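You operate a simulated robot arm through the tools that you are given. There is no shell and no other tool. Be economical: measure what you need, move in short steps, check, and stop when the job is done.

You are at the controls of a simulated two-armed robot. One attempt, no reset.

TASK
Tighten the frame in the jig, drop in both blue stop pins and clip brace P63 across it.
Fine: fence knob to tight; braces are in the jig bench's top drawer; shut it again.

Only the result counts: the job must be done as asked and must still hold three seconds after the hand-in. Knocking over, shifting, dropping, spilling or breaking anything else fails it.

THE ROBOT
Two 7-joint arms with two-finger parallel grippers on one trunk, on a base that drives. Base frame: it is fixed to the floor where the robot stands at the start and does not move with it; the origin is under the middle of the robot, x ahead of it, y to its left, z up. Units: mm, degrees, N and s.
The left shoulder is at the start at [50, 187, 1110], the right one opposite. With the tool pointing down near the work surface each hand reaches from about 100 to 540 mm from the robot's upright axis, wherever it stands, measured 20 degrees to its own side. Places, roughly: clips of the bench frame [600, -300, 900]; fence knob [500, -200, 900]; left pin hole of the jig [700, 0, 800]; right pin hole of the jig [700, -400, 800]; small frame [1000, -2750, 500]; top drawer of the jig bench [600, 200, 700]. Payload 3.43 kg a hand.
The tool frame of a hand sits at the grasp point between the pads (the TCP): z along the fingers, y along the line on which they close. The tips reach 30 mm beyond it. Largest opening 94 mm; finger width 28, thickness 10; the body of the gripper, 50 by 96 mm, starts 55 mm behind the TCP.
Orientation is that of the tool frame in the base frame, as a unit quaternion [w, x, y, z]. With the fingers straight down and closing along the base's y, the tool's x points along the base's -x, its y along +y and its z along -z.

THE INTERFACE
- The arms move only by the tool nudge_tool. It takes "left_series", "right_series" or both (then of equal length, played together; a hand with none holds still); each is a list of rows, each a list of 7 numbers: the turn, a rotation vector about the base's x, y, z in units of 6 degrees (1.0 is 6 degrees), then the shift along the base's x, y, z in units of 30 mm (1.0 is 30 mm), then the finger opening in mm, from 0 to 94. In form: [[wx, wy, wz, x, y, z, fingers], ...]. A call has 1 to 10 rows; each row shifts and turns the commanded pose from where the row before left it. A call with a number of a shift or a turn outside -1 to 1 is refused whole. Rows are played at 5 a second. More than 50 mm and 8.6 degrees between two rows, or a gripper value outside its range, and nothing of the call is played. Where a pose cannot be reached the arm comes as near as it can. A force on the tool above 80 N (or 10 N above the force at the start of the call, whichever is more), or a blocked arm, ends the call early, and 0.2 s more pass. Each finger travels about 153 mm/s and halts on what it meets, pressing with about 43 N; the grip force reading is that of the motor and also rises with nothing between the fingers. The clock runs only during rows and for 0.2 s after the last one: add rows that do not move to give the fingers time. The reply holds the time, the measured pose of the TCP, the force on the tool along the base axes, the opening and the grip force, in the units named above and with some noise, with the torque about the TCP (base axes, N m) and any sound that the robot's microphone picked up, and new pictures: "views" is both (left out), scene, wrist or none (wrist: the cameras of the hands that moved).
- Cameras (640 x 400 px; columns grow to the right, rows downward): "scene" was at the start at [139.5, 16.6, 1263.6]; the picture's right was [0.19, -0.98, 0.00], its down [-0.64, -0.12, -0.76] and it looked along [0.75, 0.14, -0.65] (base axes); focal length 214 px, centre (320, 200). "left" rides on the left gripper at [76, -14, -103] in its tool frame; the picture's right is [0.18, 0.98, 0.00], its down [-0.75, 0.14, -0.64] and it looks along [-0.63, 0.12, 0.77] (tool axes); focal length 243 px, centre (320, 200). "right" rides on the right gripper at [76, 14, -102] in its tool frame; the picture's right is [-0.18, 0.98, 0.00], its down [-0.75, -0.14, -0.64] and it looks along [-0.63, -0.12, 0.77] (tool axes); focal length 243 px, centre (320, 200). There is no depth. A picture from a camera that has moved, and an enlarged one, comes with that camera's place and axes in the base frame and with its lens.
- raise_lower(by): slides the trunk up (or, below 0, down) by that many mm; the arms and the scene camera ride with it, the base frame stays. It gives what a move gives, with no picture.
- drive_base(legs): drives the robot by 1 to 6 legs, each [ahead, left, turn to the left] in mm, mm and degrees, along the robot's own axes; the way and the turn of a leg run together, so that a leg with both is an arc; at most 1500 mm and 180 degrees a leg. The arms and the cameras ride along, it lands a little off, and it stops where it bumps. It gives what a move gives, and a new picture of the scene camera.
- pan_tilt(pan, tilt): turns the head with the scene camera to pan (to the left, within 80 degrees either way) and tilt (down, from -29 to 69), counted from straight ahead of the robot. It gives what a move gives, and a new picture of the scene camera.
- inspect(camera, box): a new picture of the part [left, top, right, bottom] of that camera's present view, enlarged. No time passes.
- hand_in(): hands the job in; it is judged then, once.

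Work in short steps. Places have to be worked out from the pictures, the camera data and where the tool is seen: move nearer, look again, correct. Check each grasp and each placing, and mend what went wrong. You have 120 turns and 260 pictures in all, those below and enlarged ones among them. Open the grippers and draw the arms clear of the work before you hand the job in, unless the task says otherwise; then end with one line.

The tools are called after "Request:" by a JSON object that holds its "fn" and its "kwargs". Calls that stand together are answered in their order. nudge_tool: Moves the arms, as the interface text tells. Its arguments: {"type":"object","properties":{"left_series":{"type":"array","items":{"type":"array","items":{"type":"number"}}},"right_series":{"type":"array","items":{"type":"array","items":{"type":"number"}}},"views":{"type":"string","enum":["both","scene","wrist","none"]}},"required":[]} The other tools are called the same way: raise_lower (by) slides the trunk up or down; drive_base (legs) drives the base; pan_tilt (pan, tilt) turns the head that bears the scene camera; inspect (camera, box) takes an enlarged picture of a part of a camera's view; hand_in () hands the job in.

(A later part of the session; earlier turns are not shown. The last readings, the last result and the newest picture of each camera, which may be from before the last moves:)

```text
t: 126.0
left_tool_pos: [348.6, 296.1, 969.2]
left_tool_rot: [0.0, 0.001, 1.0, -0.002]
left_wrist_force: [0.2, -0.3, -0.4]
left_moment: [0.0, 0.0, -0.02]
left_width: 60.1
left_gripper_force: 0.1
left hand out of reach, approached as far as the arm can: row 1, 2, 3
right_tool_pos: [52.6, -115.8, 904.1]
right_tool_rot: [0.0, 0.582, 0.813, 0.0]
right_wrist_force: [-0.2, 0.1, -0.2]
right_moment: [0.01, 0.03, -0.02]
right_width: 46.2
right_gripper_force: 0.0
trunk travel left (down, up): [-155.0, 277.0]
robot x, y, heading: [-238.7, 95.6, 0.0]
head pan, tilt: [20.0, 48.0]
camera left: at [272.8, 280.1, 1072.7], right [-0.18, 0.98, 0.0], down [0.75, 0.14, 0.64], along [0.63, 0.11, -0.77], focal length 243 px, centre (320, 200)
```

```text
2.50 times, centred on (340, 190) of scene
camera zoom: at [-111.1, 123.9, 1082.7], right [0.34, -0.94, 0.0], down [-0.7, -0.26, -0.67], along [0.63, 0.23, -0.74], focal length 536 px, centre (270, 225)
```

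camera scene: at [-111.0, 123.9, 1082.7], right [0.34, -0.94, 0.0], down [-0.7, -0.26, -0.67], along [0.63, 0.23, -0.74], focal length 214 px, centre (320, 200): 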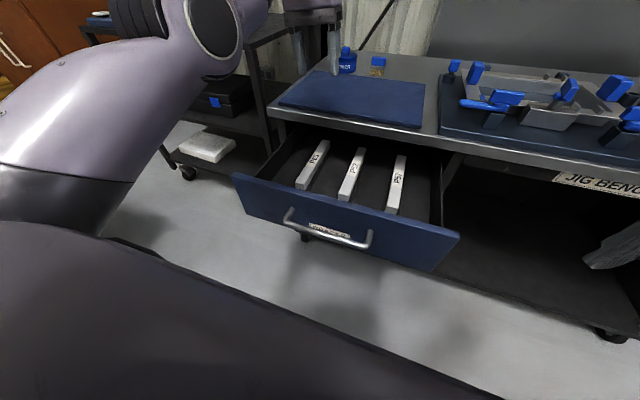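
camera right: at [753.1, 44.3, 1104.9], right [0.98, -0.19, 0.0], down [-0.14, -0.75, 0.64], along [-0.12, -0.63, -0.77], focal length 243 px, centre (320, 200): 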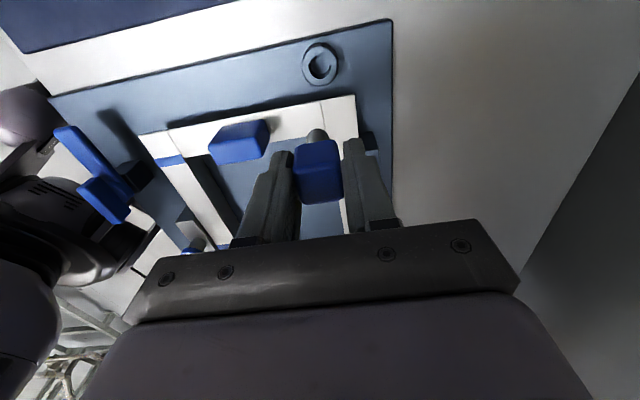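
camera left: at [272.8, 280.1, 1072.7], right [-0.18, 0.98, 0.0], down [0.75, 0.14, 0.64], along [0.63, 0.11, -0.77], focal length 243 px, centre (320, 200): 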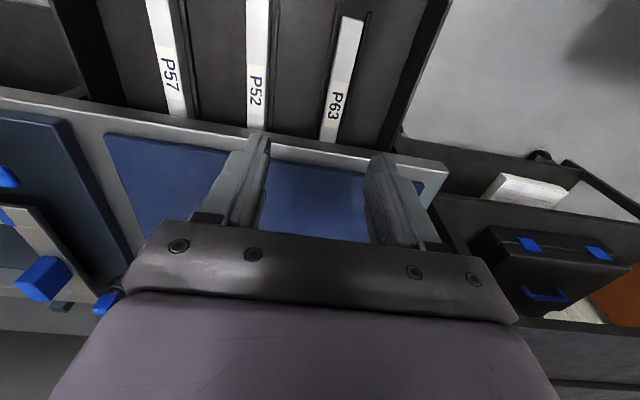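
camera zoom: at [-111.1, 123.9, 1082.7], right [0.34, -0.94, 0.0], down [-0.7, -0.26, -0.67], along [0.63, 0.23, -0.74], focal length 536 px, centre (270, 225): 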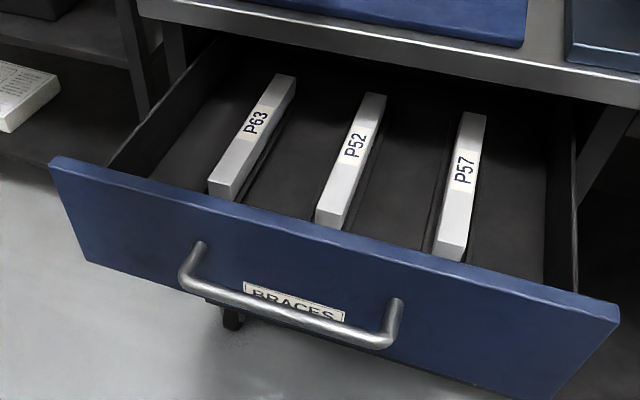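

P63: x≈287–526, y≈330, top z≈657 – its rear half is still under the bench edge. I'll hook a closed left hand behind the drawer front's inner side and pull it out more; first move to above (230,200).

Request:
{"fn": "nudge_tool", "kwargs": {"left_series": [[0, 0, 0, -1, -1, 0, 0], [0, 0, 0, -1, -1, 0, 0], [0, 0, 0, -1, -1, 0, 0], [0, 0, 0, -0.6, -0.2, 0, 0], [0, 0, 0, 0, 0, 0, 0]], "views": "both"}}

```text
t: 127.2
left_tool_pos: [319.5, 190.9, 992.2]
left_tool_rot: [0.002, 0.001, 1.0, -0.003]
left_wrist_force: [0.4, -0.4, -0.3]
left_moment: [-0.01, -0.03, 0.01]
left_width: 0.1
left_gripper_force: 33.1
left hand out of reach, approached as far as the arm can: row 1, 2, 3, 4
right_tool_pos: [52.7, -116.5, 902.7]
right_tool_rot: [0.001, 0.581, 0.814, -0.001]
right_wrist_force: [-0.5, 0.0, 0.2]
right_moment: [-0.02, 0.02, -0.01]
right_width: 45.9
right_gripper_force: 0.0
trunk travel left (down, up): [-155.0, 277.0]
robot x, y, heading: [-244.7, 97.8, 0.2]
head pan, tilt: [20.0, 48.0]
camera scene: at [-111.0, 123.9, 1082.7], right [0.34, -0.94, 0.0], down [-0.7, -0.26, -0.67], along [0.63, 0.23, -0.74], focal length 214 px, centre (320, 200)
camera left: at [243.2, 175.3, 1094.5], right [-0.18, 0.98, -0.01], down [0.75, 0.14, 0.65], along [0.64, 0.11, -0.76], focal length 243 px, centre (320, 200)
```

scene: 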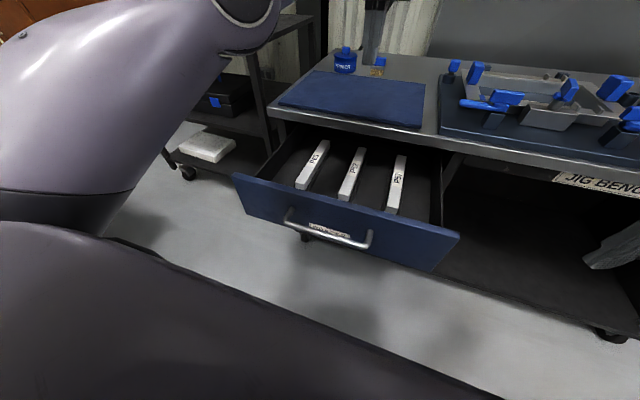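
left: 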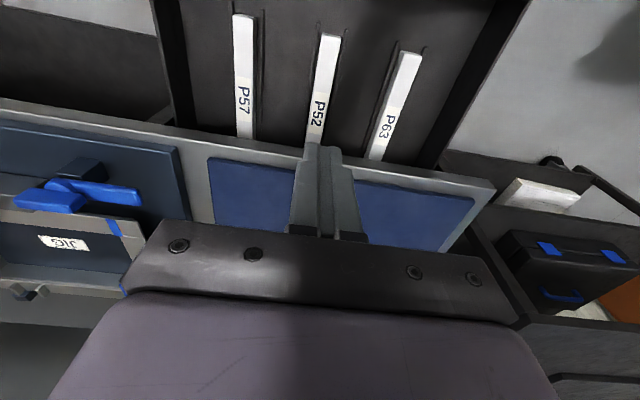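

The arm can't fold back at that height; I descend first (clear of the bench edge), then move back.

Request:
{"fn": "nudge_tool", "kwargs": {"left_series": [[0, 0, 0, -0.2, 0, -1, 0], [0, 0, 0, -0.2, 0, -1, 0], [0, 0, 0, -0.2, 0, -1, 0], [0, 0, 0, -0.2, 0, -1, 0], [0, 0, 0, -0.5, 0, -1, 0], [0, 0, 0, -0.7, 0, -0.5, 0], [0, 0, 0, -0.7, 0, 0, 0], [0, 0, 0, 0, 0, 0, 0]], "views": "wrist"}}

```text
t: 129.0
left_tool_pos: [353.5, 159.8, 854.6]
left_tool_rot: [0.0, 0.001, 1.0, -0.003]
left_wrist_force: [-0.7, 0.1, -0.3]
left_moment: [-0.02, -0.01, 0.0]
left_width: 0.0
left_gripper_force: 33.3
left hand out of reach, approached as far as the arm can: row 1, 2, 3, 4, 5, 6, 7
right_tool_pos: [52.9, -115.8, 903.5]
right_tool_rot: [0.0, 0.582, 0.813, -0.001]
right_wrist_force: [0.8, -0.5, 0.6]
right_moment: [0.0, -0.03, -0.01]
right_width: 45.9
right_gripper_force: 0.1
trunk travel left (down, up): [-155.0, 277.0]
robot x, y, heading: [-237.6, 92.5, 0.4]
head pan, tilt: [20.0, 48.0]
camera left: at [277.3, 143.1, 957.7], right [-0.18, 0.98, 0.0], down [0.75, 0.14, 0.64], along [0.63, 0.11, -0.77], focal length 243 px, centre (320, 200)
```

left: 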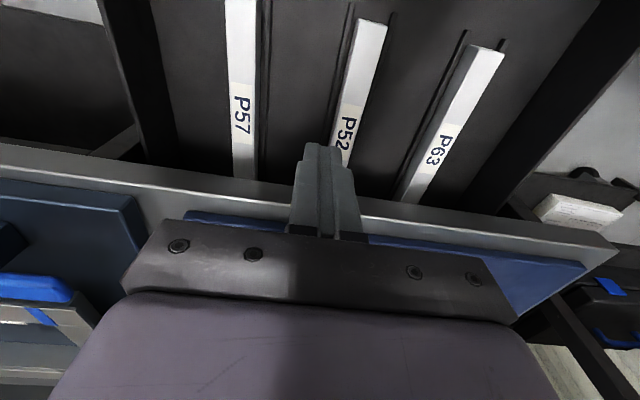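

The left arm seems wound into an awkward posture. I look at it before deciding.

Request:
{"fn": "pan_tilt", "kwargs": {"pan": 40, "tilt": 25}}

```text
t: 129.9
left_tool_pos: [353.8, 159.1, 854.7]
left_tool_rot: [0.0, 0.0, 1.0, -0.003]
left_wrist_force: [0.2, 0.2, -0.2]
left_moment: [0.01, -0.01, 0.0]
left_width: 0.0
left_gripper_force: 33.0
right_tool_pos: [53.1, -115.7, 903.7]
right_tool_rot: [0.001, 0.583, 0.813, 0.0]
right_wrist_force: [-1.0, -1.6, 0.1]
right_moment: [-0.01, -0.01, -0.03]
right_width: 45.8
right_gripper_force: 0.1
trunk travel left (down, up): [-155.0, 277.0]
robot x, y, heading: [-244.2, 96.3, 0.3]
head pan, tilt: [40.0, 25.0]
camera scene: at [-114.6, 156.1, 1117.4], right [0.64, -0.76, 0.0], down [-0.32, -0.27, -0.91], along [0.69, 0.58, -0.42], focal length 214 px, centre (320, 200)
```

scene: 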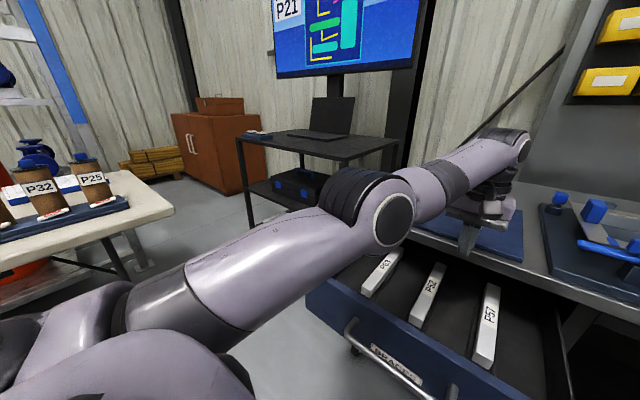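

Elbow is nearly straight (stretched). I try pure −x retraction in several rows.

Request:
{"fn": "nudge_tool", "kwargs": {"left_series": [[0, 0, 0, -1, 0, 0, 0], [0, 0, 0, -1, 0, 0, 0], [0, 0, 0, -1, 0, 0, 0], [0, 0, 0, -1, 0, 0, 0], [0, 0, 0, -0.5, 0, 0, 0], [0, 0, 0, 0, 0, 0, 0]], "views": "scene"}}

```text
t: 131.3
left_tool_pos: [337.0, 130.7, 874.5]
left_tool_rot: [-0.005, -0.012, 1.0, -0.003]
left_wrist_force: [-0.4, 0.9, -0.5]
left_moment: [-0.01, -0.04, -0.04]
left_width: 0.0
left_gripper_force: 32.8
left hand out of reach, approached as far as the arm can: row 1, 2, 3, 4, 5
right_tool_pos: [52.3, -115.9, 903.4]
right_tool_rot: [0.001, 0.582, 0.814, -0.001]
right_wrist_force: [-0.7, 0.0, 0.1]
right_moment: [-0.01, -0.01, 0.01]
right_width: 46.0
right_gripper_force: 0.1
trunk travel left (down, up): [-155.0, 277.0]
robot x, y, heading: [-243.1, 96.1, 0.2]
head pan, tilt: [40.0, 25.0]
camera scene: at [-114.6, 156.1, 1117.5], right [0.65, -0.76, 0.0], down [-0.32, -0.27, -0.91], along [0.69, 0.58, -0.42], focal length 214 px, centre (320, 200)
```

scene: 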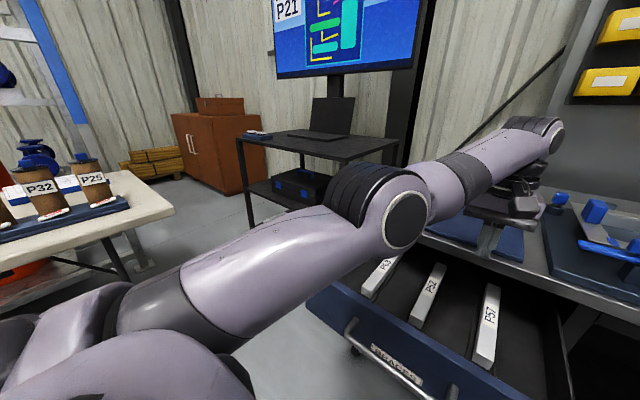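

I test whether a wrist joint is the limit: yaw the hand +36° while retracting.

Request:
{"fn": "nudge_tool", "kwargs": {"left_series": [[0, 0, 1, 0, 0, 0.5, 0], [0, 0, 1, 0, 0, 0.5, 0], [0, 0, 1, 0, 0, 0, 0], [0, 0, 1, 0, 0, 0, 0], [0, 0, 1, 0, 0, 0, 0], [0, 0, 1, 0, 0, 0, 0], [0, 0, 0, -1, 0, 0, 0], [0, 0, 0, -1, 0, 0, 0], [0, 0, 0, 0, 0, 0, 0]], "views": "none"}}

```text
t: 133.3
left_tool_pos: [328.1, 133.5, 911.3]
left_tool_rot: [-0.008, -0.325, 0.946, -0.002]
left_wrist_force: [-0.5, -0.5, 0.2]
left_moment: [0.01, 0.01, 0.02]
left_width: 0.0
left_gripper_force: 33.0
left hand out of reach, approached as far as the arm can: row 1, 2, 7, 8
right_tool_pos: [53.5, -116.8, 904.9]
right_tool_rot: [0.001, 0.582, 0.813, 0.0]
right_wrist_force: [0.1, -0.1, 0.1]
right_moment: [0.01, 0.01, 0.0]
right_width: 46.0
right_gripper_force: 0.0
trunk travel left (down, up): [-155.0, 277.0]
robot x, y, heading: [-239.5, 94.2, 0.0]
head pan, tilt: [40.0, 25.0]
```

I back the base away into free space to exercise the left arm out of this posture.

Request:
{"fn": "drive_base", "kwargs": {"legs": [[-330, 0, 0]]}}

Request:
{"fn": "nudge_tool", "kwargs": {"left_series": [[0, 0, 0, -0.5, 0.5, -1, 30], [0, 0, 0, -0.5, 0.5, -1, 30], [0, 0, 0, -0.5, 0.5, -1, 30], [0, 0, 0, -0.5, 0.5, -1, 30], [0, 0, 0, -0.5, 0.5, -1, 30], [0, 0, 0, -0.5, 0.5, -1, 30], [0, 0, 0, -0.5, 0.5, -1, 30], [0, 0, 0, -0.5, 0.5, -1, 30], [0, 0, 0, -0.5, 0.5, -1, 30], [0, 0, 0, 0, 0, 0, 30]], "views": "scene"}}

```text
t: 135.5
left_tool_pos: [2.4, 133.9, 916.6]
left_tool_rot: [-0.002, -0.326, 0.945, -0.007]
left_wrist_force: [-0.4, -0.7, 1.1]
left_moment: [-0.03, 0.02, -0.01]
left_width: 0.2
left_gripper_force: 33.4
right_tool_pos: [-272.4, -116.7, 903.9]
right_tool_rot: [0.001, 0.582, 0.813, -0.001]
right_wrist_force: [-0.5, 0.6, 0.6]
right_moment: [0.01, -0.03, 0.0]
right_width: 46.0
right_gripper_force: 0.1
trunk travel left (down, up): [-155.0, 277.0]
robot x, y, heading: [-566.1, 94.8, 0.7]
head pan, tilt: [40.0, 25.0]
camera scene: at [-440.9, 155.1, 1117.5], right [0.65, -0.76, 0.0], down [-0.32, -0.27, -0.91], along [0.69, 0.59, -0.42], focal length 214 px, centre (320, 200)
```

scene: 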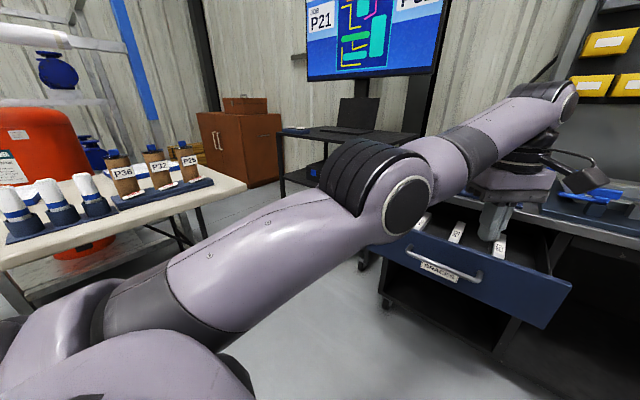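

```text
t: 137.7
left_tool_pos: [46.3, 212.9, 664.8]
left_tool_rot: [-0.003, -0.325, 0.946, -0.006]
left_wrist_force: [-0.6, -0.4, -0.1]
left_moment: [0.0, 0.02, 0.02]
left_width: 30.0
left_gripper_force: 0.1
left hand out of reach, approached as far as the arm can: row 1, 2, 3, 4, 5, 6, 7, 8, 9
right_tool_pos: [-273.0, -116.5, 904.3]
right_tool_rot: [0.001, 0.581, 0.814, 0.0]
right_wrist_force: [-1.2, -0.4, 0.0]
right_moment: [0.0, -0.02, -0.02]
right_width: 45.8
right_gripper_force: 0.1
trunk travel left (down, up): [-155.0, 277.0]
robot x, y, heading: [-565.7, 100.6, 0.4]
head pan, tilt: [40.0, 25.0]
camera scene: at [-440.8, 155.1, 1117.5], right [0.65, -0.76, 0.0], down [-0.32, -0.27, -0.91], along [0.69, 0.59, -0.42], focal length 214 px, centre (320, 200)
```

scene: 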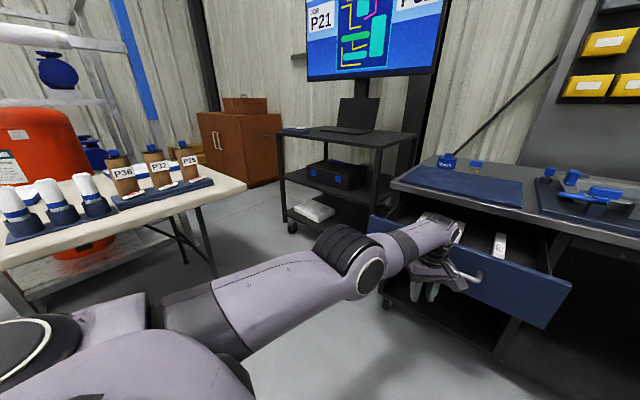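

The elbow seems hyper-extended against its limit. I raise the hand, push outward to straighten through, then retract strongly.

Request:
{"fn": "nudge_tool", "kwargs": {"left_series": [[0, 0, 0, 0, 0, 1, 30], [0, 0, 0, 0, 0, 1, 30], [0, 0, 0, 0, 0, 1, 30], [0, 0, 0, 0, 0, 1, 30], [0, 0, 0, 0, 0, 1, 30], [0, 0, 0, 0, 0, 1, 30], [0, 0, 0, 0, 0, 1, 30], [0, 0, 0, 1, 0, 0, 30], [0, 0, 0, 1, 0, 0, 30], [0, 0, 0, 1, 0, 0, 30]], "views": "none"}}

Request:
{"fn": "nudge_tool", "kwargs": {"left_series": [[0, 0, 0, -1, 0, 0, 30], [0, 0, 0, -1, 0, 0, 30], [0, 0, 0, -1, 0, 0, 30], [0, 0, 0, -1, 0, 0, 30], [0, 0, 0, -1, 0, 0, 30], [0, 0, 0, -1, 0, 0, 30], [0, 0, 0, -1, 0, 0, 30], [0, 0, 0, -1, 0, 0, 30], [0, 0, 0, 0, 0, 0, 30]], "views": "scene"}}

```text
t: 139.9
left_tool_pos: [44.0, 218.2, 862.4]
left_tool_rot: [-0.003, -0.325, 0.946, -0.006]
left_wrist_force: [0.7, -0.2, 0.0]
left_moment: [0.0, 0.0, 0.0]
left_width: 30.1
left_gripper_force: 0.0
left hand out of reach, approached as far as the arm can: row 1, 3, 5, 6, 7, 8, 9, 10
right_tool_pos: [-273.7, -116.5, 903.9]
right_tool_rot: [0.001, 0.581, 0.814, 0.0]
right_wrist_force: [0.7, -0.2, -0.3]
right_moment: [0.0, 0.03, 0.0]
right_width: 45.8
right_gripper_force: 0.1
trunk travel left (down, up): [-155.0, 277.0]
robot x, y, heading: [-567.6, 94.2, 0.1]
head pan, tilt: [40.0, 25.0]
```

```text
t: 141.9
left_tool_pos: [12.4, 159.9, 914.3]
left_tool_rot: [-0.004, -0.325, 0.946, -0.005]
left_wrist_force: [-0.6, -0.6, 0.1]
left_moment: [-0.01, 0.0, 0.02]
left_width: 29.8
left_gripper_force: 0.1
left hand out of reach, approached as far as the arm can: row 1, 2, 3, 4, 5, 6, 7, 8
right_tool_pos: [-272.2, -116.7, 904.1]
right_tool_rot: [0.0, 0.582, 0.813, 0.0]
right_wrist_force: [0.6, 0.4, 0.6]
right_moment: [-0.01, -0.06, 0.02]
right_width: 45.8
right_gripper_force: 0.0
trunk travel left (down, up): [-155.0, 277.0]
robot x, y, heading: [-567.8, 94.3, 0.3]
head pan, tilt: [40.0, 25.0]
camera scene: at [-440.9, 155.1, 1117.5], right [0.65, -0.76, 0.0], down [-0.32, -0.27, -0.91], along [0.69, 0.59, -0.42], focal length 214 px, centre (320, 200)
```

scene: 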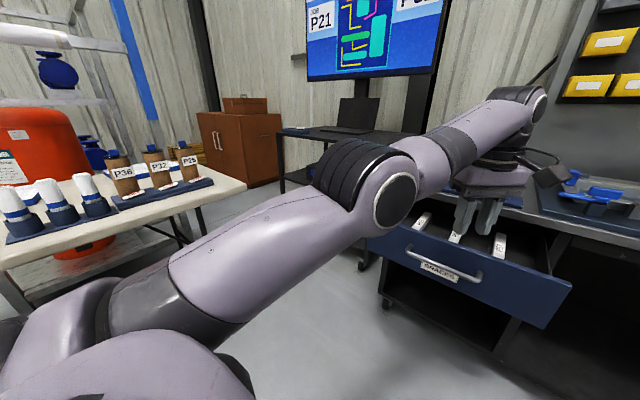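

Still locked straight. I try to break the singularity by pitching the hand to horizontal (which needs the wrist far back).

Request:
{"fn": "nudge_tool", "kwargs": {"left_series": [[0, -1, 0, -0.3, 0.3, 0, 30], [0, -1, 0, -0.3, 0.3, 0, 30], [0, -1, 0, -0.3, 0.3, 0, 30], [0, -1, 0, -0.3, 0.3, 0, 30], [0, -1, 0, -0.3, 0.3, 0, 30], [0, -1, 0, -0.3, 0.3, 0, 30], [0, -1, 0, -0.3, 0.3, 0, 30], [0, -1, 0, -0.3, 0.3, 0, 30], [0, -1, 0, -0.3, 0.3, 0, 30], [0, -1, 0, -0.3, 0.3, 0, 30]], "views": "scene"}}

```text
t: 144.1
left_tool_pos: [180.4, 159.9, 1003.7]
left_tool_rot: [0.471, -0.278, 0.82, -0.168]
left_wrist_force: [-0.2, 0.3, -0.3]
left_moment: [0.02, 0.01, 0.01]
left_width: 30.0
left_gripper_force: 0.2
left hand out of reach, approached as far as the arm can: row 1, 2, 3, 4, 5, 6, 7, 8, 9, 10
right_tool_pos: [-273.3, -116.1, 903.1]
right_tool_rot: [-0.001, 0.581, 0.814, 0.0]
right_wrist_force: [-0.3, 0.2, -0.1]
right_moment: [0.0, -0.02, 0.0]
right_width: 46.2
right_gripper_force: 0.1
trunk travel left (down, up): [-155.0, 277.0]
robot x, y, heading: [-566.0, 94.4, 0.3]
head pan, tilt: [40.0, 25.0]
camera scene: at [-440.9, 155.1, 1117.5], right [0.65, -0.76, 0.0], down [-0.32, -0.27, -0.91], along [0.69, 0.59, -0.42], focal length 214 px, centre (320, 200)
```

scene: 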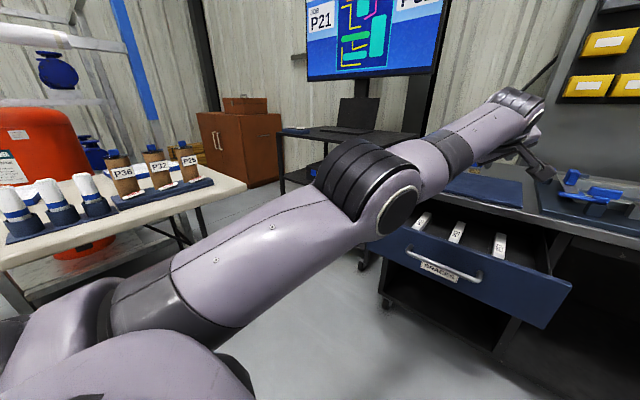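

I realise unreachable commands accumulate: the commanded left pose has run far behind the robot. I bring the command back to a comfortable spot and restore the pitch.

Request:
{"fn": "nudge_tool", "kwargs": {"left_series": [[0, 1, 0, 1, -0.3, 0.3, 30], [0, 1, 0, 1, -0.3, 0.3, 30], [0, 1, 0, 1, -0.3, 0.3, 30], [0, 1, 0, 1, -0.3, 0.3, 30], [0, 1, 0, 1, -0.3, 0.3, 30], [0, 1, 0, 1, -0.3, 0.3, 30], [0, 1, 0, 1, -0.3, 0.3, 30], [0, 1, 0, 1, -0.3, 0.3, 30], [0, 1, 0, 1, -0.3, 0.3, 30], [0, 1, 0, 1, -0.3, 0.3, 30]], "views": "none"}}

Request:
{"fn": "nudge_tool", "kwargs": {"left_series": [[0, 0, 0, 1, -0.3, 0.2, 30], [0, 0, 0, 1, -0.3, 0.2, 30], [0, 0, 0, 1, -0.3, 0.2, 30], [0, 0, 0, 1, -0.3, 0.2, 30], [0, 0, 0, 1, -0.3, 0, 30], [0, 0, 0, 1, -0.3, 0, 30], [0, 0, 0, 1, 0, 0, 30], [0, 0, 0, 0.5, 0, 0, 30], [0, 0, 0, 0, 0, 0, 30]], "views": "scene"}}

```text
t: 146.3
left_tool_pos: [36.2, 201.0, 918.3]
left_tool_rot: [0.031, -0.325, 0.945, -0.017]
left_wrist_force: [0.4, 0.6, 0.5]
left_moment: [0.03, -0.01, -0.04]
left_width: 29.7
left_gripper_force: 0.1
left hand out of reach, approached as far as the arm can: row 1, 2, 3, 4, 5, 6, 7, 8, 9, 10
right_tool_pos: [-273.0, -117.2, 903.8]
right_tool_rot: [0.0, 0.581, 0.814, 0.0]
right_wrist_force: [-0.5, -0.3, 0.9]
right_moment: [-0.03, 0.02, 0.02]
right_width: 46.0
right_gripper_force: 0.0
trunk travel left (down, up): [-155.0, 277.0]
robot x, y, heading: [-568.5, 94.5, 0.4]
head pan, tilt: [40.0, 25.0]
```

```text
t: 148.3
left_tool_pos: [39.8, 201.3, 915.1]
left_tool_rot: [0.031, -0.324, 0.945, -0.017]
left_wrist_force: [-0.3, 0.7, 0.3]
left_moment: [-0.04, 0.04, 0.01]
left_width: 30.1
left_gripper_force: 0.1
left hand out of reach, approached as far as the arm can: row 1, 2, 3, 4, 5, 6, 7, 8
right_tool_pos: [-272.5, -117.3, 903.1]
right_tool_rot: [0.001, 0.581, 0.814, -0.001]
right_wrist_force: [-0.2, -0.1, 0.4]
right_moment: [0.0, 0.0, 0.0]
right_width: 45.8
right_gripper_force: 0.1
trunk travel left (down, up): [-155.0, 277.0]
robot x, y, heading: [-564.7, 93.9, 0.1]
head pan, tilt: [40.0, 25.0]
camera scene: at [-440.9, 155.1, 1117.5], right [0.65, -0.76, 0.0], down [-0.32, -0.27, -0.91], along [0.69, 0.59, -0.42], focal length 214 px, centre (320, 200)
```

scene: 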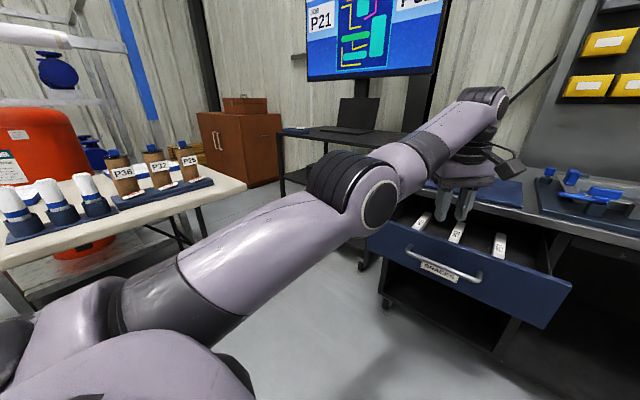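

The left elbow stays locked, so I'll finish with the right arm. I raise the left hand up out of the way and yaw the right hand back to 0 together.

Request:
{"fn": "nudge_tool", "kwargs": {"left_series": [[0, 0, 0, 0, 0, 1, 30], [0, 0, 0, 0, 0, 1, 30], [0, 0, 0, 0, 0, 1, 30], [0, 0, 0, 0, 0, 1, 30], [0, 0, 0, 0, 0, 1, 30], [0, 0, 0, 0, 0, 1, 30], [0, 0, 0, 0, 0, 1, 30], [0, 0, 0, 0, 0, 1, 30], [0, 0, 0, 0, 0, 1, 30], [0, 0, 0, 0, 0, 1, 30]], "right_series": [[0, 0, 1, 0.3, 0, 0, 0], [0, 0, 1, 0.3, 0, 0, 0], [0, 0, 1, 0.3, 0, 0, 0], [0, 0, 1, 0.3, 0, 0, 0], [0, 0, 1, 0.3, 0, 0, 0], [0, 0, 1, 0.3, 0, 0, 0], [0, 0, 1, 0.3, 0, 0, 0], [0, 0, 1, 0.3, 0, 0, 0], [0, 0, 1, 0.3, 0, 0, 0], [0, 0, 1, 0.3, 0, 0, 0]], "views": "none"}}

Request:
{"fn": "nudge_tool", "kwargs": {"right_series": [[0, 0, 1, 0.3, 0, 0, 0], [0, 0, 0.85, 0.3, 0, 0, 0], [0, 0, 0, 0, 0, 0, 0]], "views": "none"}}

Request:
{"fn": "drive_base", "kwargs": {"legs": [[0, 220, 0], [360, 0, 0]]}}

```text
t: 150.5
left_tool_pos: [-11.7, 206.1, 1044.9]
left_tool_rot: [0.042, -0.316, 0.948, -0.019]
left_wrist_force: [-0.5, -0.5, -0.2]
left_moment: [-0.03, 0.02, 0.02]
left_width: 30.1
left_gripper_force: 0.0
left hand out of reach, approached as far as the arm can: row 1, 2, 3, 4, 5, 6, 7, 8, 9, 10
right_tool_pos: [-183.7, -116.1, 905.0]
right_tool_rot: [-0.001, 0.096, 0.995, 0.0]
right_wrist_force: [0.2, -0.8, -0.5]
right_moment: [-0.02, 0.01, 0.03]
right_width: 0.0
right_gripper_force: 33.1
trunk travel left (down, up): [-155.0, 277.0]
robot x, y, heading: [-569.5, 92.1, 0.3]
head pan, tilt: [40.0, 25.0]
```

```text
t: 151.3
left_tool_pos: [-13.6, 205.6, 1044.4]
left_tool_rot: [0.041, -0.317, 0.947, -0.019]
left_wrist_force: [-0.2, 0.5, 0.1]
left_moment: [0.0, 0.01, 0.02]
left_width: 30.0
left_gripper_force: 0.1
right_tool_pos: [-165.8, -116.9, 904.1]
right_tool_rot: [0.0, -0.001, 1.0, 0.0]
right_wrist_force: [0.5, -1.0, 0.6]
right_moment: [-0.02, 0.0, -0.01]
right_width: 0.0
right_gripper_force: 33.5
trunk travel left (down, up): [-155.0, 277.0]
robot x, y, heading: [-565.2, 96.8, 0.4]
head pan, tilt: [40.0, 25.0]
```

```text
t: 155.7
left_tool_pos: [342.4, 425.9, 1043.4]
left_tool_rot: [0.042, -0.317, 0.947, -0.019]
left_wrist_force: [0.5, -0.4, 0.9]
left_moment: [0.03, 0.02, -0.02]
left_width: 29.7
left_gripper_force: 0.1
right_tool_pos: [190.2, 104.0, 903.5]
right_tool_rot: [0.0, 0.0, 1.0, 0.001]
right_wrist_force: [0.5, -0.3, 0.3]
right_moment: [0.03, 0.0, 0.0]
right_width: 0.1
right_gripper_force: 33.0
trunk travel left (down, up): [-155.0, 277.0]
robot x, y, heading: [-210.6, 315.6, 0.4]
head pan, tilt: [40.0, 25.0]
camera scene: at [-85.7, 375.9, 1117.5], right [0.65, -0.76, 0.0], down [-0.32, -0.27, -0.91], along [0.69, 0.59, -0.42], focal length 214 px, centre (320, 200)
```

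scene: 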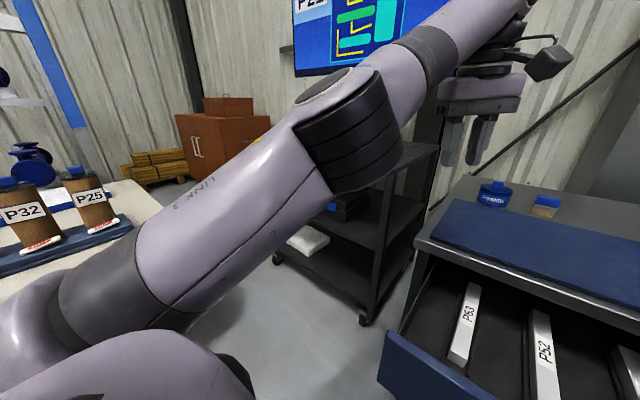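

I turn the head to the drawer and measure it with the right wrist camera too.

Request:
{"fn": "pan_tilt", "kwargs": {"pan": -20, "tilt": 52}}

Request:
{"fn": "nudge_tool", "kwargs": {"right_series": [[0, 0, 0, 0.5, 1, 0, 60], [0, 0, 0, 0.5, 1, 0, 60], [0, 0, 0, 0.5, 1, 0, 60], [0, 0, 0, 0, 0, 0, 60]], "views": "wrist"}}

```text
t: 157.0
left_tool_pos: [341.3, 427.1, 1043.4]
left_tool_rot: [0.041, -0.317, 0.947, -0.019]
left_wrist_force: [0.5, 0.6, -0.7]
left_moment: [0.02, -0.03, 0.0]
left_width: 30.1
left_gripper_force: 0.1
right_tool_pos: [190.5, 106.4, 903.5]
right_tool_rot: [0.0, 0.0, 1.0, 0.0]
right_wrist_force: [0.3, 0.1, 0.8]
right_moment: [-0.02, 0.01, 0.0]
right_width: 0.0
right_gripper_force: 32.9
trunk travel left (down, up): [-155.0, 277.0]
robot x, y, heading: [-213.1, 318.1, 0.3]
head pan, tilt: [-20.0, 52.0]
camera scene: at [-85.3, 291.0, 1077.4], right [-0.34, -0.94, 0.0], down [-0.74, 0.27, -0.62], along [0.58, -0.21, -0.79], focal length 214 px, centre (320, 200)
```

scene: 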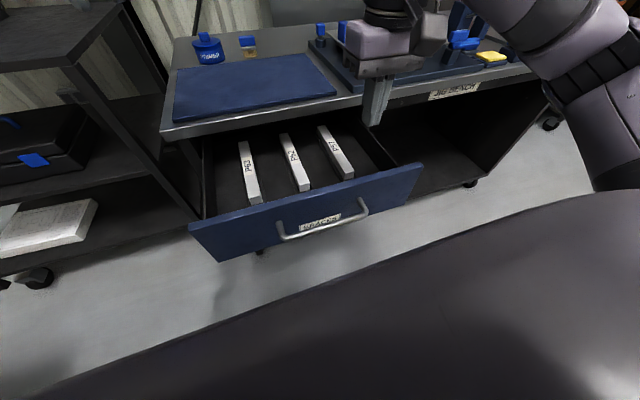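

```text
t: 158.0
left_tool_pos: [342.6, 426.5, 1045.6]
left_tool_rot: [0.041, -0.317, 0.947, -0.019]
left_wrist_force: [-0.7, 0.8, -0.6]
left_moment: [-0.01, -0.01, 0.02]
left_width: 30.1
left_gripper_force: 0.0
right_tool_pos: [235.3, 191.9, 903.7]
right_tool_rot: [0.001, 0.0, 1.0, 0.0]
right_wrist_force: [0.2, 0.0, -0.2]
right_moment: [0.0, 0.02, -0.01]
right_width: 60.1
right_gripper_force: 0.1
trunk travel left (down, up): [-155.0, 277.0]
robot x, y, heading: [-212.3, 312.6, 0.1]
head pan, tilt: [-20.0, 52.0]
camera right: at [159.4, 207.8, 1006.8], right [0.18, 0.98, 0.0], down [0.75, -0.14, 0.64], along [0.63, -0.12, -0.77], focal length 243 px, centre (320, 200)
```

right: 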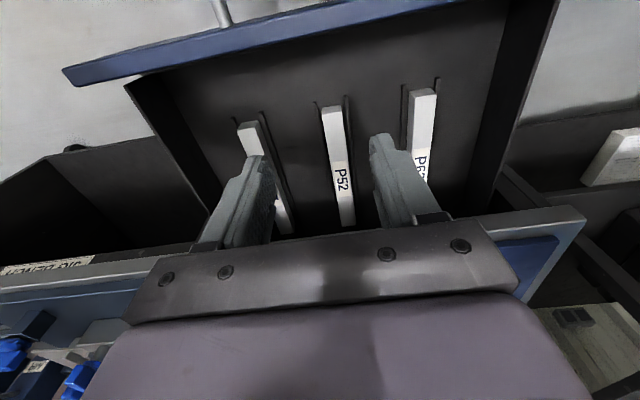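

P63 spans x≈278–515 at y≈328, drawer front inner face x≈178. I lower the closed right hand between wall and braces at (225,255) to hook the front.

Request:
{"fn": "nudge_tool", "kwargs": {"right_series": [[0, 0, 0, -0.1, 0.7, 0, 0], [0, 0, 0, -0.1, 0.7, 0, 0], [0, 0, 0, -0.1, 0.7, -1, 0], [0, 0, 0, 0, 0, -1, 0], [0, 0, 0, 0, 0, -1, 0], [0, 0, 0, 0, 0, -1, 0], [0, 0, 0, 0, 0, -1, 0], [0, 0, 0, 0, 0, -1, 0], [0, 0, 0, 0, 0, 0, 0]], "views": "both"}}

```text
t: 160.0
left_tool_pos: [341.7, 425.5, 1045.0]
left_tool_rot: [0.042, -0.317, 0.947, -0.019]
left_wrist_force: [-0.1, -0.6, -1.0]
left_moment: [0.01, 0.01, 0.0]
left_width: 29.9
left_gripper_force: 0.1
right_tool_pos: [226.6, 257.9, 722.5]
right_tool_rot: [0.001, 0.0, 1.0, 0.0]
right_wrist_force: [-0.4, 0.1, 0.5]
right_moment: [0.0, -0.02, 0.03]
right_width: 0.0
right_gripper_force: 32.9
trunk travel left (down, up): [-155.0, 277.0]
robot x, y, heading: [-211.9, 316.9, 0.5]
head pan, tilt: [-20.0, 52.0]
camera scene: at [-85.3, 290.9, 1077.3], right [-0.34, -0.94, 0.0], down [-0.74, 0.27, -0.62], along [0.58, -0.21, -0.79], focal length 214 px, centre (320, 200)
camera right: at [150.4, 271.3, 826.6], right [0.18, 0.98, 0.0], down [0.75, -0.14, 0.64], along [0.63, -0.12, -0.77], focal length 243 px, centre (320, 200)
```

scene: 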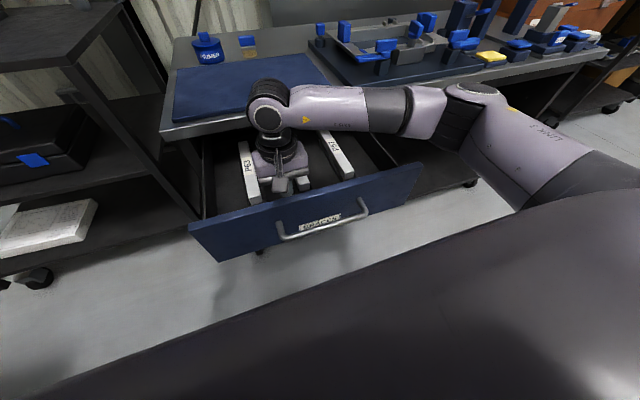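
right: 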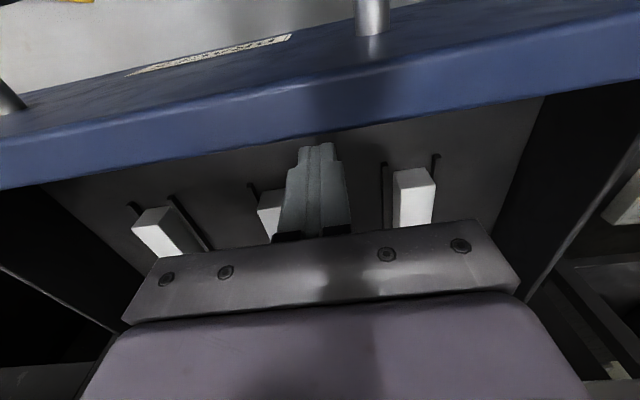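

Hooked inside. I drive the base back 110 mm to pull the drawer further.

Request:
{"fn": "drive_base", "kwargs": {"legs": [[-110, 0, 0]]}}

```text
t: 161.2
left_tool_pos: [236.0, 425.7, 1044.7]
left_tool_rot: [0.042, -0.316, 0.948, -0.02]
left_wrist_force: [0.2, 0.3, 0.4]
left_moment: [0.01, 0.01, -0.01]
left_width: 30.0
left_gripper_force: 0.1
right_tool_pos: [119.7, 256.9, 722.9]
right_tool_rot: [0.0, 0.0, 1.0, -0.001]
right_wrist_force: [0.0, -0.2, 0.6]
right_moment: [-0.04, 0.0, -0.01]
right_width: 0.1
right_gripper_force: 33.0
trunk travel left (down, up): [-155.0, 277.0]
robot x, y, heading: [-317.8, 313.1, 0.2]
head pan, tilt: [-20.0, 52.0]
camera scene: at [-191.5, 290.3, 1077.4], right [-0.34, -0.94, 0.0], down [-0.74, 0.27, -0.62], along [0.58, -0.21, -0.79], focal length 214 px, centre (320, 200)
```

scene: 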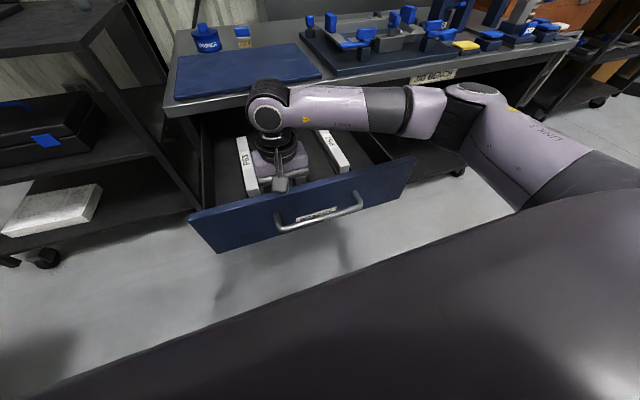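

The drawer keeps coming. Another 60 mm.

Request:
{"fn": "drive_base", "kwargs": {"legs": [[-60, 0, 0]]}}

Request:
{"fn": "inspect", "kwargs": {"camera": "scene", "box": [170, 60, 430, 260]}}

```text
t: 162.2
left_tool_pos: [184.3, 425.0, 1044.8]
left_tool_rot: [0.043, -0.317, 0.947, -0.019]
left_wrist_force: [-1.1, 0.2, -0.2]
left_moment: [0.02, -0.02, -0.03]
left_width: 30.0
left_gripper_force: 0.0
right_tool_pos: [82.5, 254.4, 726.1]
right_tool_rot: [0.018, 0.011, 1.0, 0.005]
right_wrist_force: [4.5, 0.0, -1.0]
right_moment: [0.01, 0.12, 0.09]
right_width: 0.0
right_gripper_force: 33.0
trunk travel left (down, up): [-155.0, 277.0]
robot x, y, heading: [-369.9, 313.6, 0.4]
head pan, tilt: [-20.0, 52.0]
stopped in leg 1: the force on the tool passed its limit at 100 N (the readings are from after the stop); the commanded pose is now the measured one
camera scene: at [-242.4, 290.5, 1077.4], right [-0.34, -0.94, 0.0], down [-0.74, 0.27, -0.62], along [0.58, -0.21, -0.79], focal length 214 px, centre (320, 200)
```

scene: 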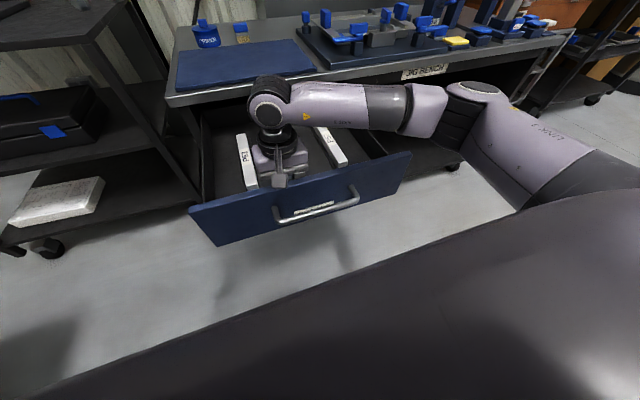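

```text
2.00 times, centred on (300, 160) of scene
camera zoom: at [-242.4, 290.5, 1077.4], right [-0.34, -0.94, 0.0], down [-0.74, 0.27, -0.62], along [0.58, -0.21, -0.79], focal length 429 px, centre (360, 280)
```

zoom: 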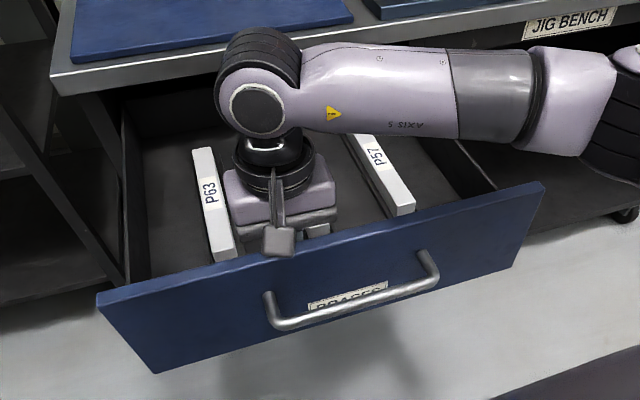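

End stop reached. I ease off the wall, rise, and move over P63 to measure.

Request:
{"fn": "nudge_tool", "kwargs": {"right_series": [[0, 0, 0, 0.5, 0, 0, 0], [0, 0, 0, 0, 0, 1, 0], [0, 0, 0, 0, 0, 1, 0], [0, 0, 0, 0, 0, 1, 0], [0, 0, 0, 0.7, 0.3, 1, 60], [0, 0, 0, 1, 0.6, 0.5, 60], [0, 0, 0, 1, 0.6, 0, 60], [0, 0, 0, 1, 0.6, 0, 60], [0, 0, 0, 0, 0, 0, 60]], "views": "both"}}

```text
t: 164.2
left_tool_pos: [183.5, 425.7, 1044.5]
left_tool_rot: [0.043, -0.315, 0.948, -0.019]
left_wrist_force: [0.8, 1.1, 0.4]
left_moment: [-0.06, 0.0, 0.0]
left_width: 30.2
left_gripper_force: 0.1
right_tool_pos: [206.7, 317.5, 860.2]
right_tool_rot: [0.019, 0.011, 1.0, 0.004]
right_wrist_force: [-0.6, 0.3, 0.5]
right_moment: [-0.02, -0.02, -0.02]
right_width: 60.1
right_gripper_force: 0.1
trunk travel left (down, up): [-155.0, 277.0]
robot x, y, heading: [-372.9, 316.5, 0.0]
head pan, tilt: [-20.0, 52.0]
camera scene: at [-243.1, 290.9, 1077.4], right [-0.34, -0.94, 0.0], down [-0.74, 0.27, -0.62], along [0.58, -0.21, -0.79], focal length 214 px, centre (320, 200)
camera right: at [128.1, 331.8, 960.4], right [0.2, 0.98, 0.02], down [0.73, -0.16, 0.67], along [0.66, -0.12, -0.74], focal length 243 px, centre (320, 200)
```

scene: 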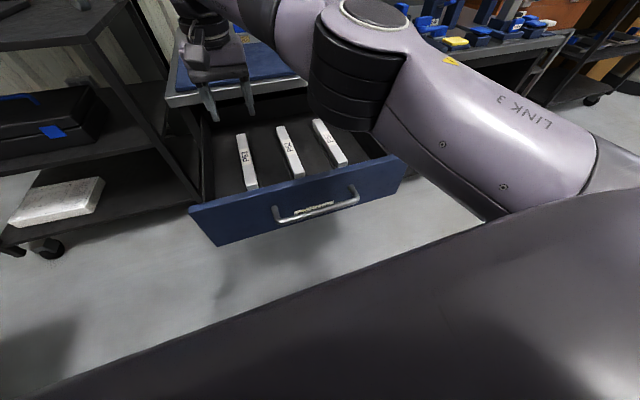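
right: 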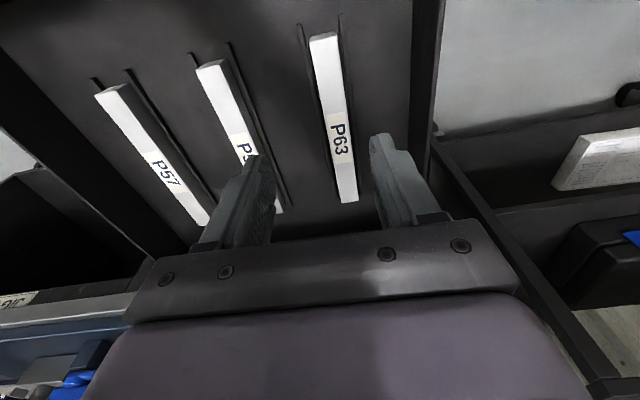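

P63 now lies fully forward: x≈172–412, centre ≈(294,330), top z≈650. I zoom on the side strips beside it before descending.

Request:
{"fn": "inspect", "kwargs": {"camera": "right", "box": [260, 10, 420, 220]}}

Request:
{"fn": "inspect", "kwargs": {"camera": "scene", "box": [200, 110, 300, 200]}}

```text
1.90 times, centred on (340, 115) of right
camera zoom: at [128.1, 331.8, 960.4], right [0.2, 0.98, 0.02], down [0.73, -0.16, 0.67], along [0.66, -0.12, -0.74], focal length 462 px, centre (282, 362)
```

zoom: 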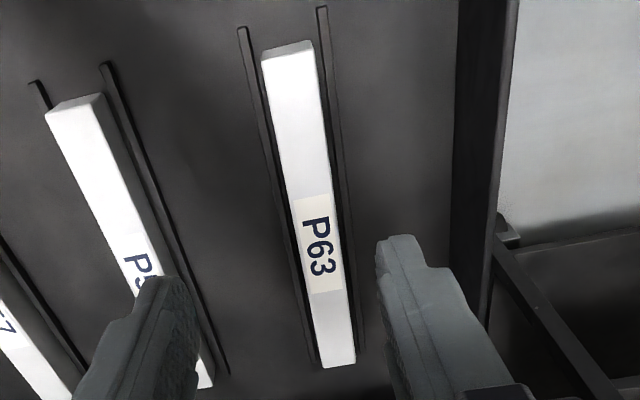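

```text
4.44 times, centred on (250, 155) of scene
camera zoom: at [-243.1, 290.9, 1077.4], right [-0.34, -0.94, 0.0], down [-0.74, 0.27, -0.62], along [0.58, -0.21, -0.79], focal length 953 px, centre (631, 400)
```

zoom: 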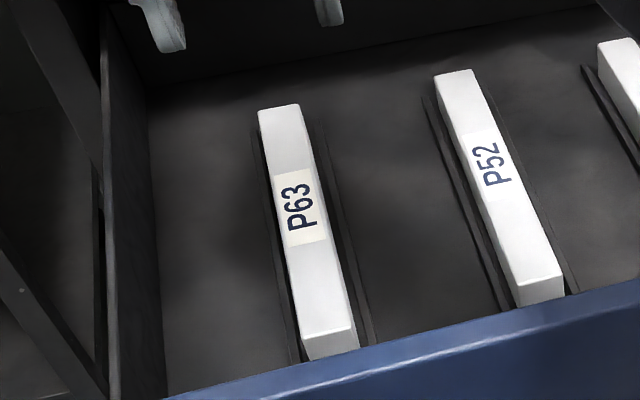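

Brace is ~28 mm wide with low side rails. I level the hand, move over its centre and descend to z≈740.

Request:
{"fn": "nudge_tool", "kwargs": {"right_series": [[-0.07, 0.36, 0.2, 0.9, 0.2, 0, 60], [0, 0, 0, 1, 0.2, 0, 60], [0, 0, 0, 1, 0, -1, 60], [0, 0, 0, 0, 0, -1, 60], [0, 0, 0, 0, 0, -1, 60], [0, 0, 0, 0, 0, -1, 60], [0, 0, 0, 0, 0, 0, 60]], "views": "both"}}

```text
t: 165.8
left_tool_pos: [185.6, 424.8, 1044.3]
left_tool_rot: [0.043, -0.315, 0.948, -0.019]
left_wrist_force: [1.4, 0.5, 1.2]
left_moment: [0.0, 0.0, 0.0]
left_width: 29.7
left_gripper_force: 0.1
right_tool_pos: [213.2, 293.4, 739.0]
right_tool_rot: [-0.001, 0.0, 1.0, 0.002]
right_wrist_force: [0.4, -0.3, 0.4]
right_moment: [-0.01, -0.01, 0.01]
right_width: 60.2
right_gripper_force: 0.1
right hand out of reach, approached as far as the arm can: row 1, 2, 3
trunk travel left (down, up): [-155.0, 277.0]
robot x, y, heading: [-366.6, 313.0, 0.2]
head pan, tilt: [-20.0, 52.0]
camera scene: at [-242.8, 290.5, 1077.3], right [-0.34, -0.94, 0.0], down [-0.74, 0.27, -0.62], along [0.58, -0.21, -0.79], focal length 214 px, centre (320, 200)
camera right: at [138.5, 307.3, 842.7], right [0.18, 0.98, 0.0], down [0.75, -0.14, 0.64], along [0.63, -0.12, -0.77], focal length 243 px, centre (320, 200)
```

scene: 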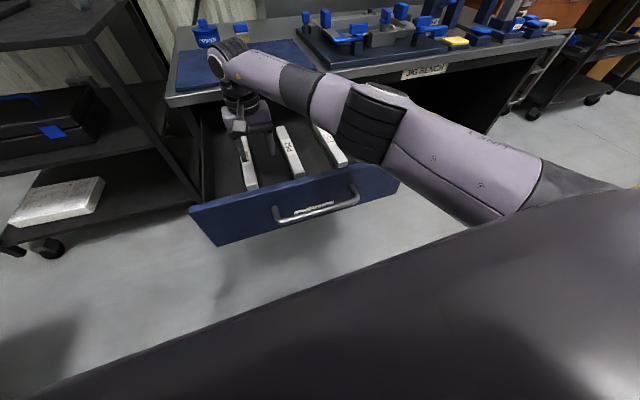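
right: 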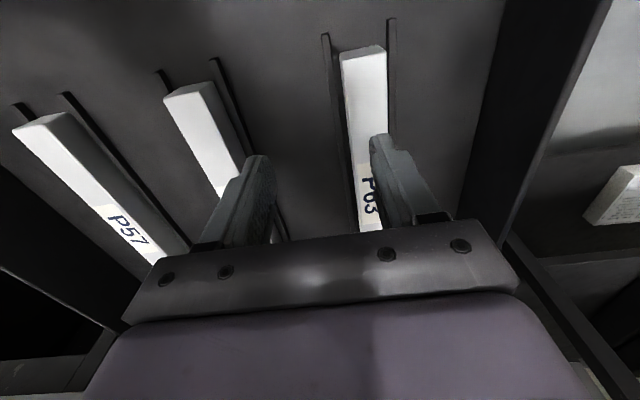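

Out of arm's reach; I pull the command back, rise, and drive the base 100 mm ahead and 50 mm left.

Request:
{"fn": "nudge_tool", "kwargs": {"right_series": [[0, 0, 0, -1, -0.6, 1, 60], [0, 0, 0, -1, -0.6, 1, 60], [0, 0, 0, -1, -0.3, 1, 60], [0, 0, 0, -0.5, 0, 1, 60], [0, 0, 0, 0, 0, 0, 60]], "views": "none"}}

Request:
{"fn": "drive_base", "kwargs": {"legs": [[100, 50, 0]]}}

```text
t: 167.0
left_tool_pos: [184.6, 424.9, 1044.7]
left_tool_rot: [0.043, -0.316, 0.947, -0.02]
left_wrist_force: [0.0, 0.3, 0.7]
left_moment: [-0.02, 0.0, -0.02]
left_width: 29.8
left_gripper_force: 0.0
right_tool_pos: [109.6, 247.9, 858.7]
right_tool_rot: [0.0, 0.0, 1.0, 0.0]
right_wrist_force: [-0.1, 0.3, 0.1]
right_moment: [0.03, -0.04, 0.0]
right_width: 60.0
right_gripper_force: 0.1
trunk travel left (down, up): [-155.0, 277.0]
robot x, y, heading: [-370.3, 314.6, 0.1]
head pan, tilt: [-20.0, 52.0]
```

```text
t: 168.2
left_tool_pos: [280.6, 476.4, 1045.6]
left_tool_rot: [0.042, -0.316, 0.948, -0.02]
left_wrist_force: [0.4, -0.2, 0.4]
left_moment: [-0.02, 0.0, 0.02]
left_width: 29.9
left_gripper_force: 0.3
right_tool_pos: [207.2, 296.9, 858.1]
right_tool_rot: [-0.002, 0.0, 1.0, 0.001]
right_wrist_force: [-0.2, -0.7, 0.6]
right_moment: [-0.05, 0.02, -0.02]
right_width: 60.2
right_gripper_force: 0.0
trunk travel left (down, up): [-155.0, 277.0]
robot x, y, heading: [-274.1, 365.9, 0.3]
head pan, tilt: [-20.0, 52.0]
camera scene: at [-146.1, 341.6, 1077.3], right [-0.34, -0.94, 0.0], down [-0.74, 0.27, -0.62], along [0.58, -0.21, -0.79], focal length 214 px, centre (320, 200)
```

scene: 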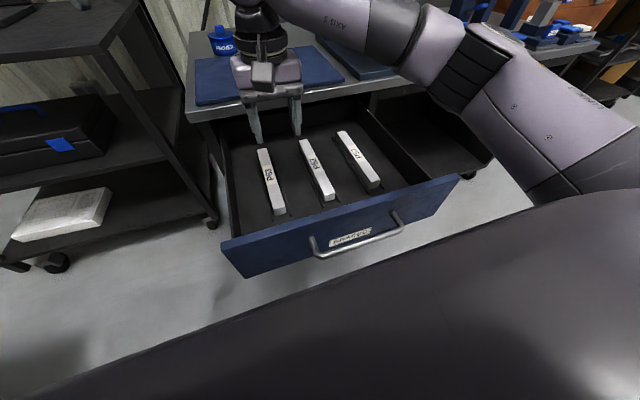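

Now move over P63's centre (293,330) and lower to z≈750.

Request:
{"fn": "nudge_tool", "kwargs": {"right_series": [[0, 0, 0, 1, 0.4, 0, 60], [0, 0, 0, 1, 0.4, -0.6, 60], [0, 0, 0, 0.87, 0.3, -1, 60], [0, 0, 0, 0, 0, -1, 60], [0, 0, 0, 0, 0, -1, 60], [0, 0, 0, 0, 0, 0, 60]], "views": "both"}}

```text
t: 169.6
left_tool_pos: [281.4, 476.0, 1045.0]
left_tool_rot: [0.042, -0.315, 0.948, -0.019]
left_wrist_force: [0.1, 0.6, 0.6]
left_moment: [-0.04, -0.03, 0.02]
left_width: 30.2
left_gripper_force: 0.1
right_tool_pos: [292.4, 331.1, 751.2]
right_tool_rot: [0.001, 0.0, 1.0, 0.002]
right_wrist_force: [-0.5, -0.4, 0.6]
right_moment: [0.02, -0.01, 0.01]
right_width: 59.8
right_gripper_force: 0.0
trunk travel left (down, up): [-155.0, 277.0]
robot x, y, heading: [-273.7, 365.4, 0.3]
head pan, tilt: [-20.0, 52.0]
camera scene: at [-146.2, 341.5, 1077.3], right [-0.34, -0.94, 0.0], down [-0.74, 0.27, -0.62], along [0.58, -0.21, -0.79], focal length 214 px, centre (320, 200)
camera right: at [217.2, 344.9, 854.1], right [0.18, 0.98, 0.0], down [0.75, -0.14, 0.64], along [0.63, -0.12, -0.77], focal length 243 px, centre (320, 200)
```

scene: 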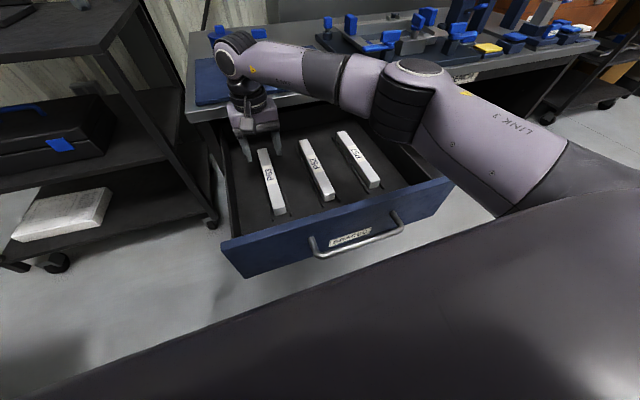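
right: 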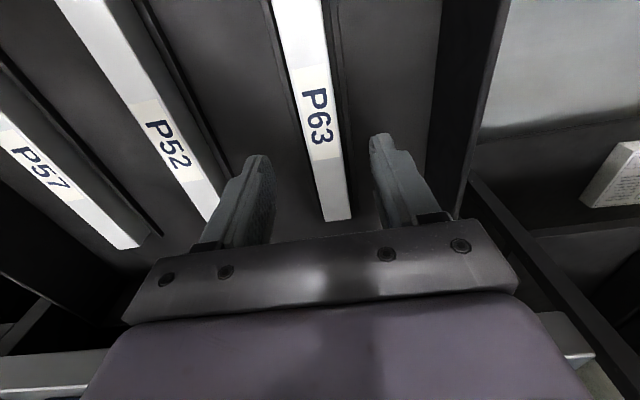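

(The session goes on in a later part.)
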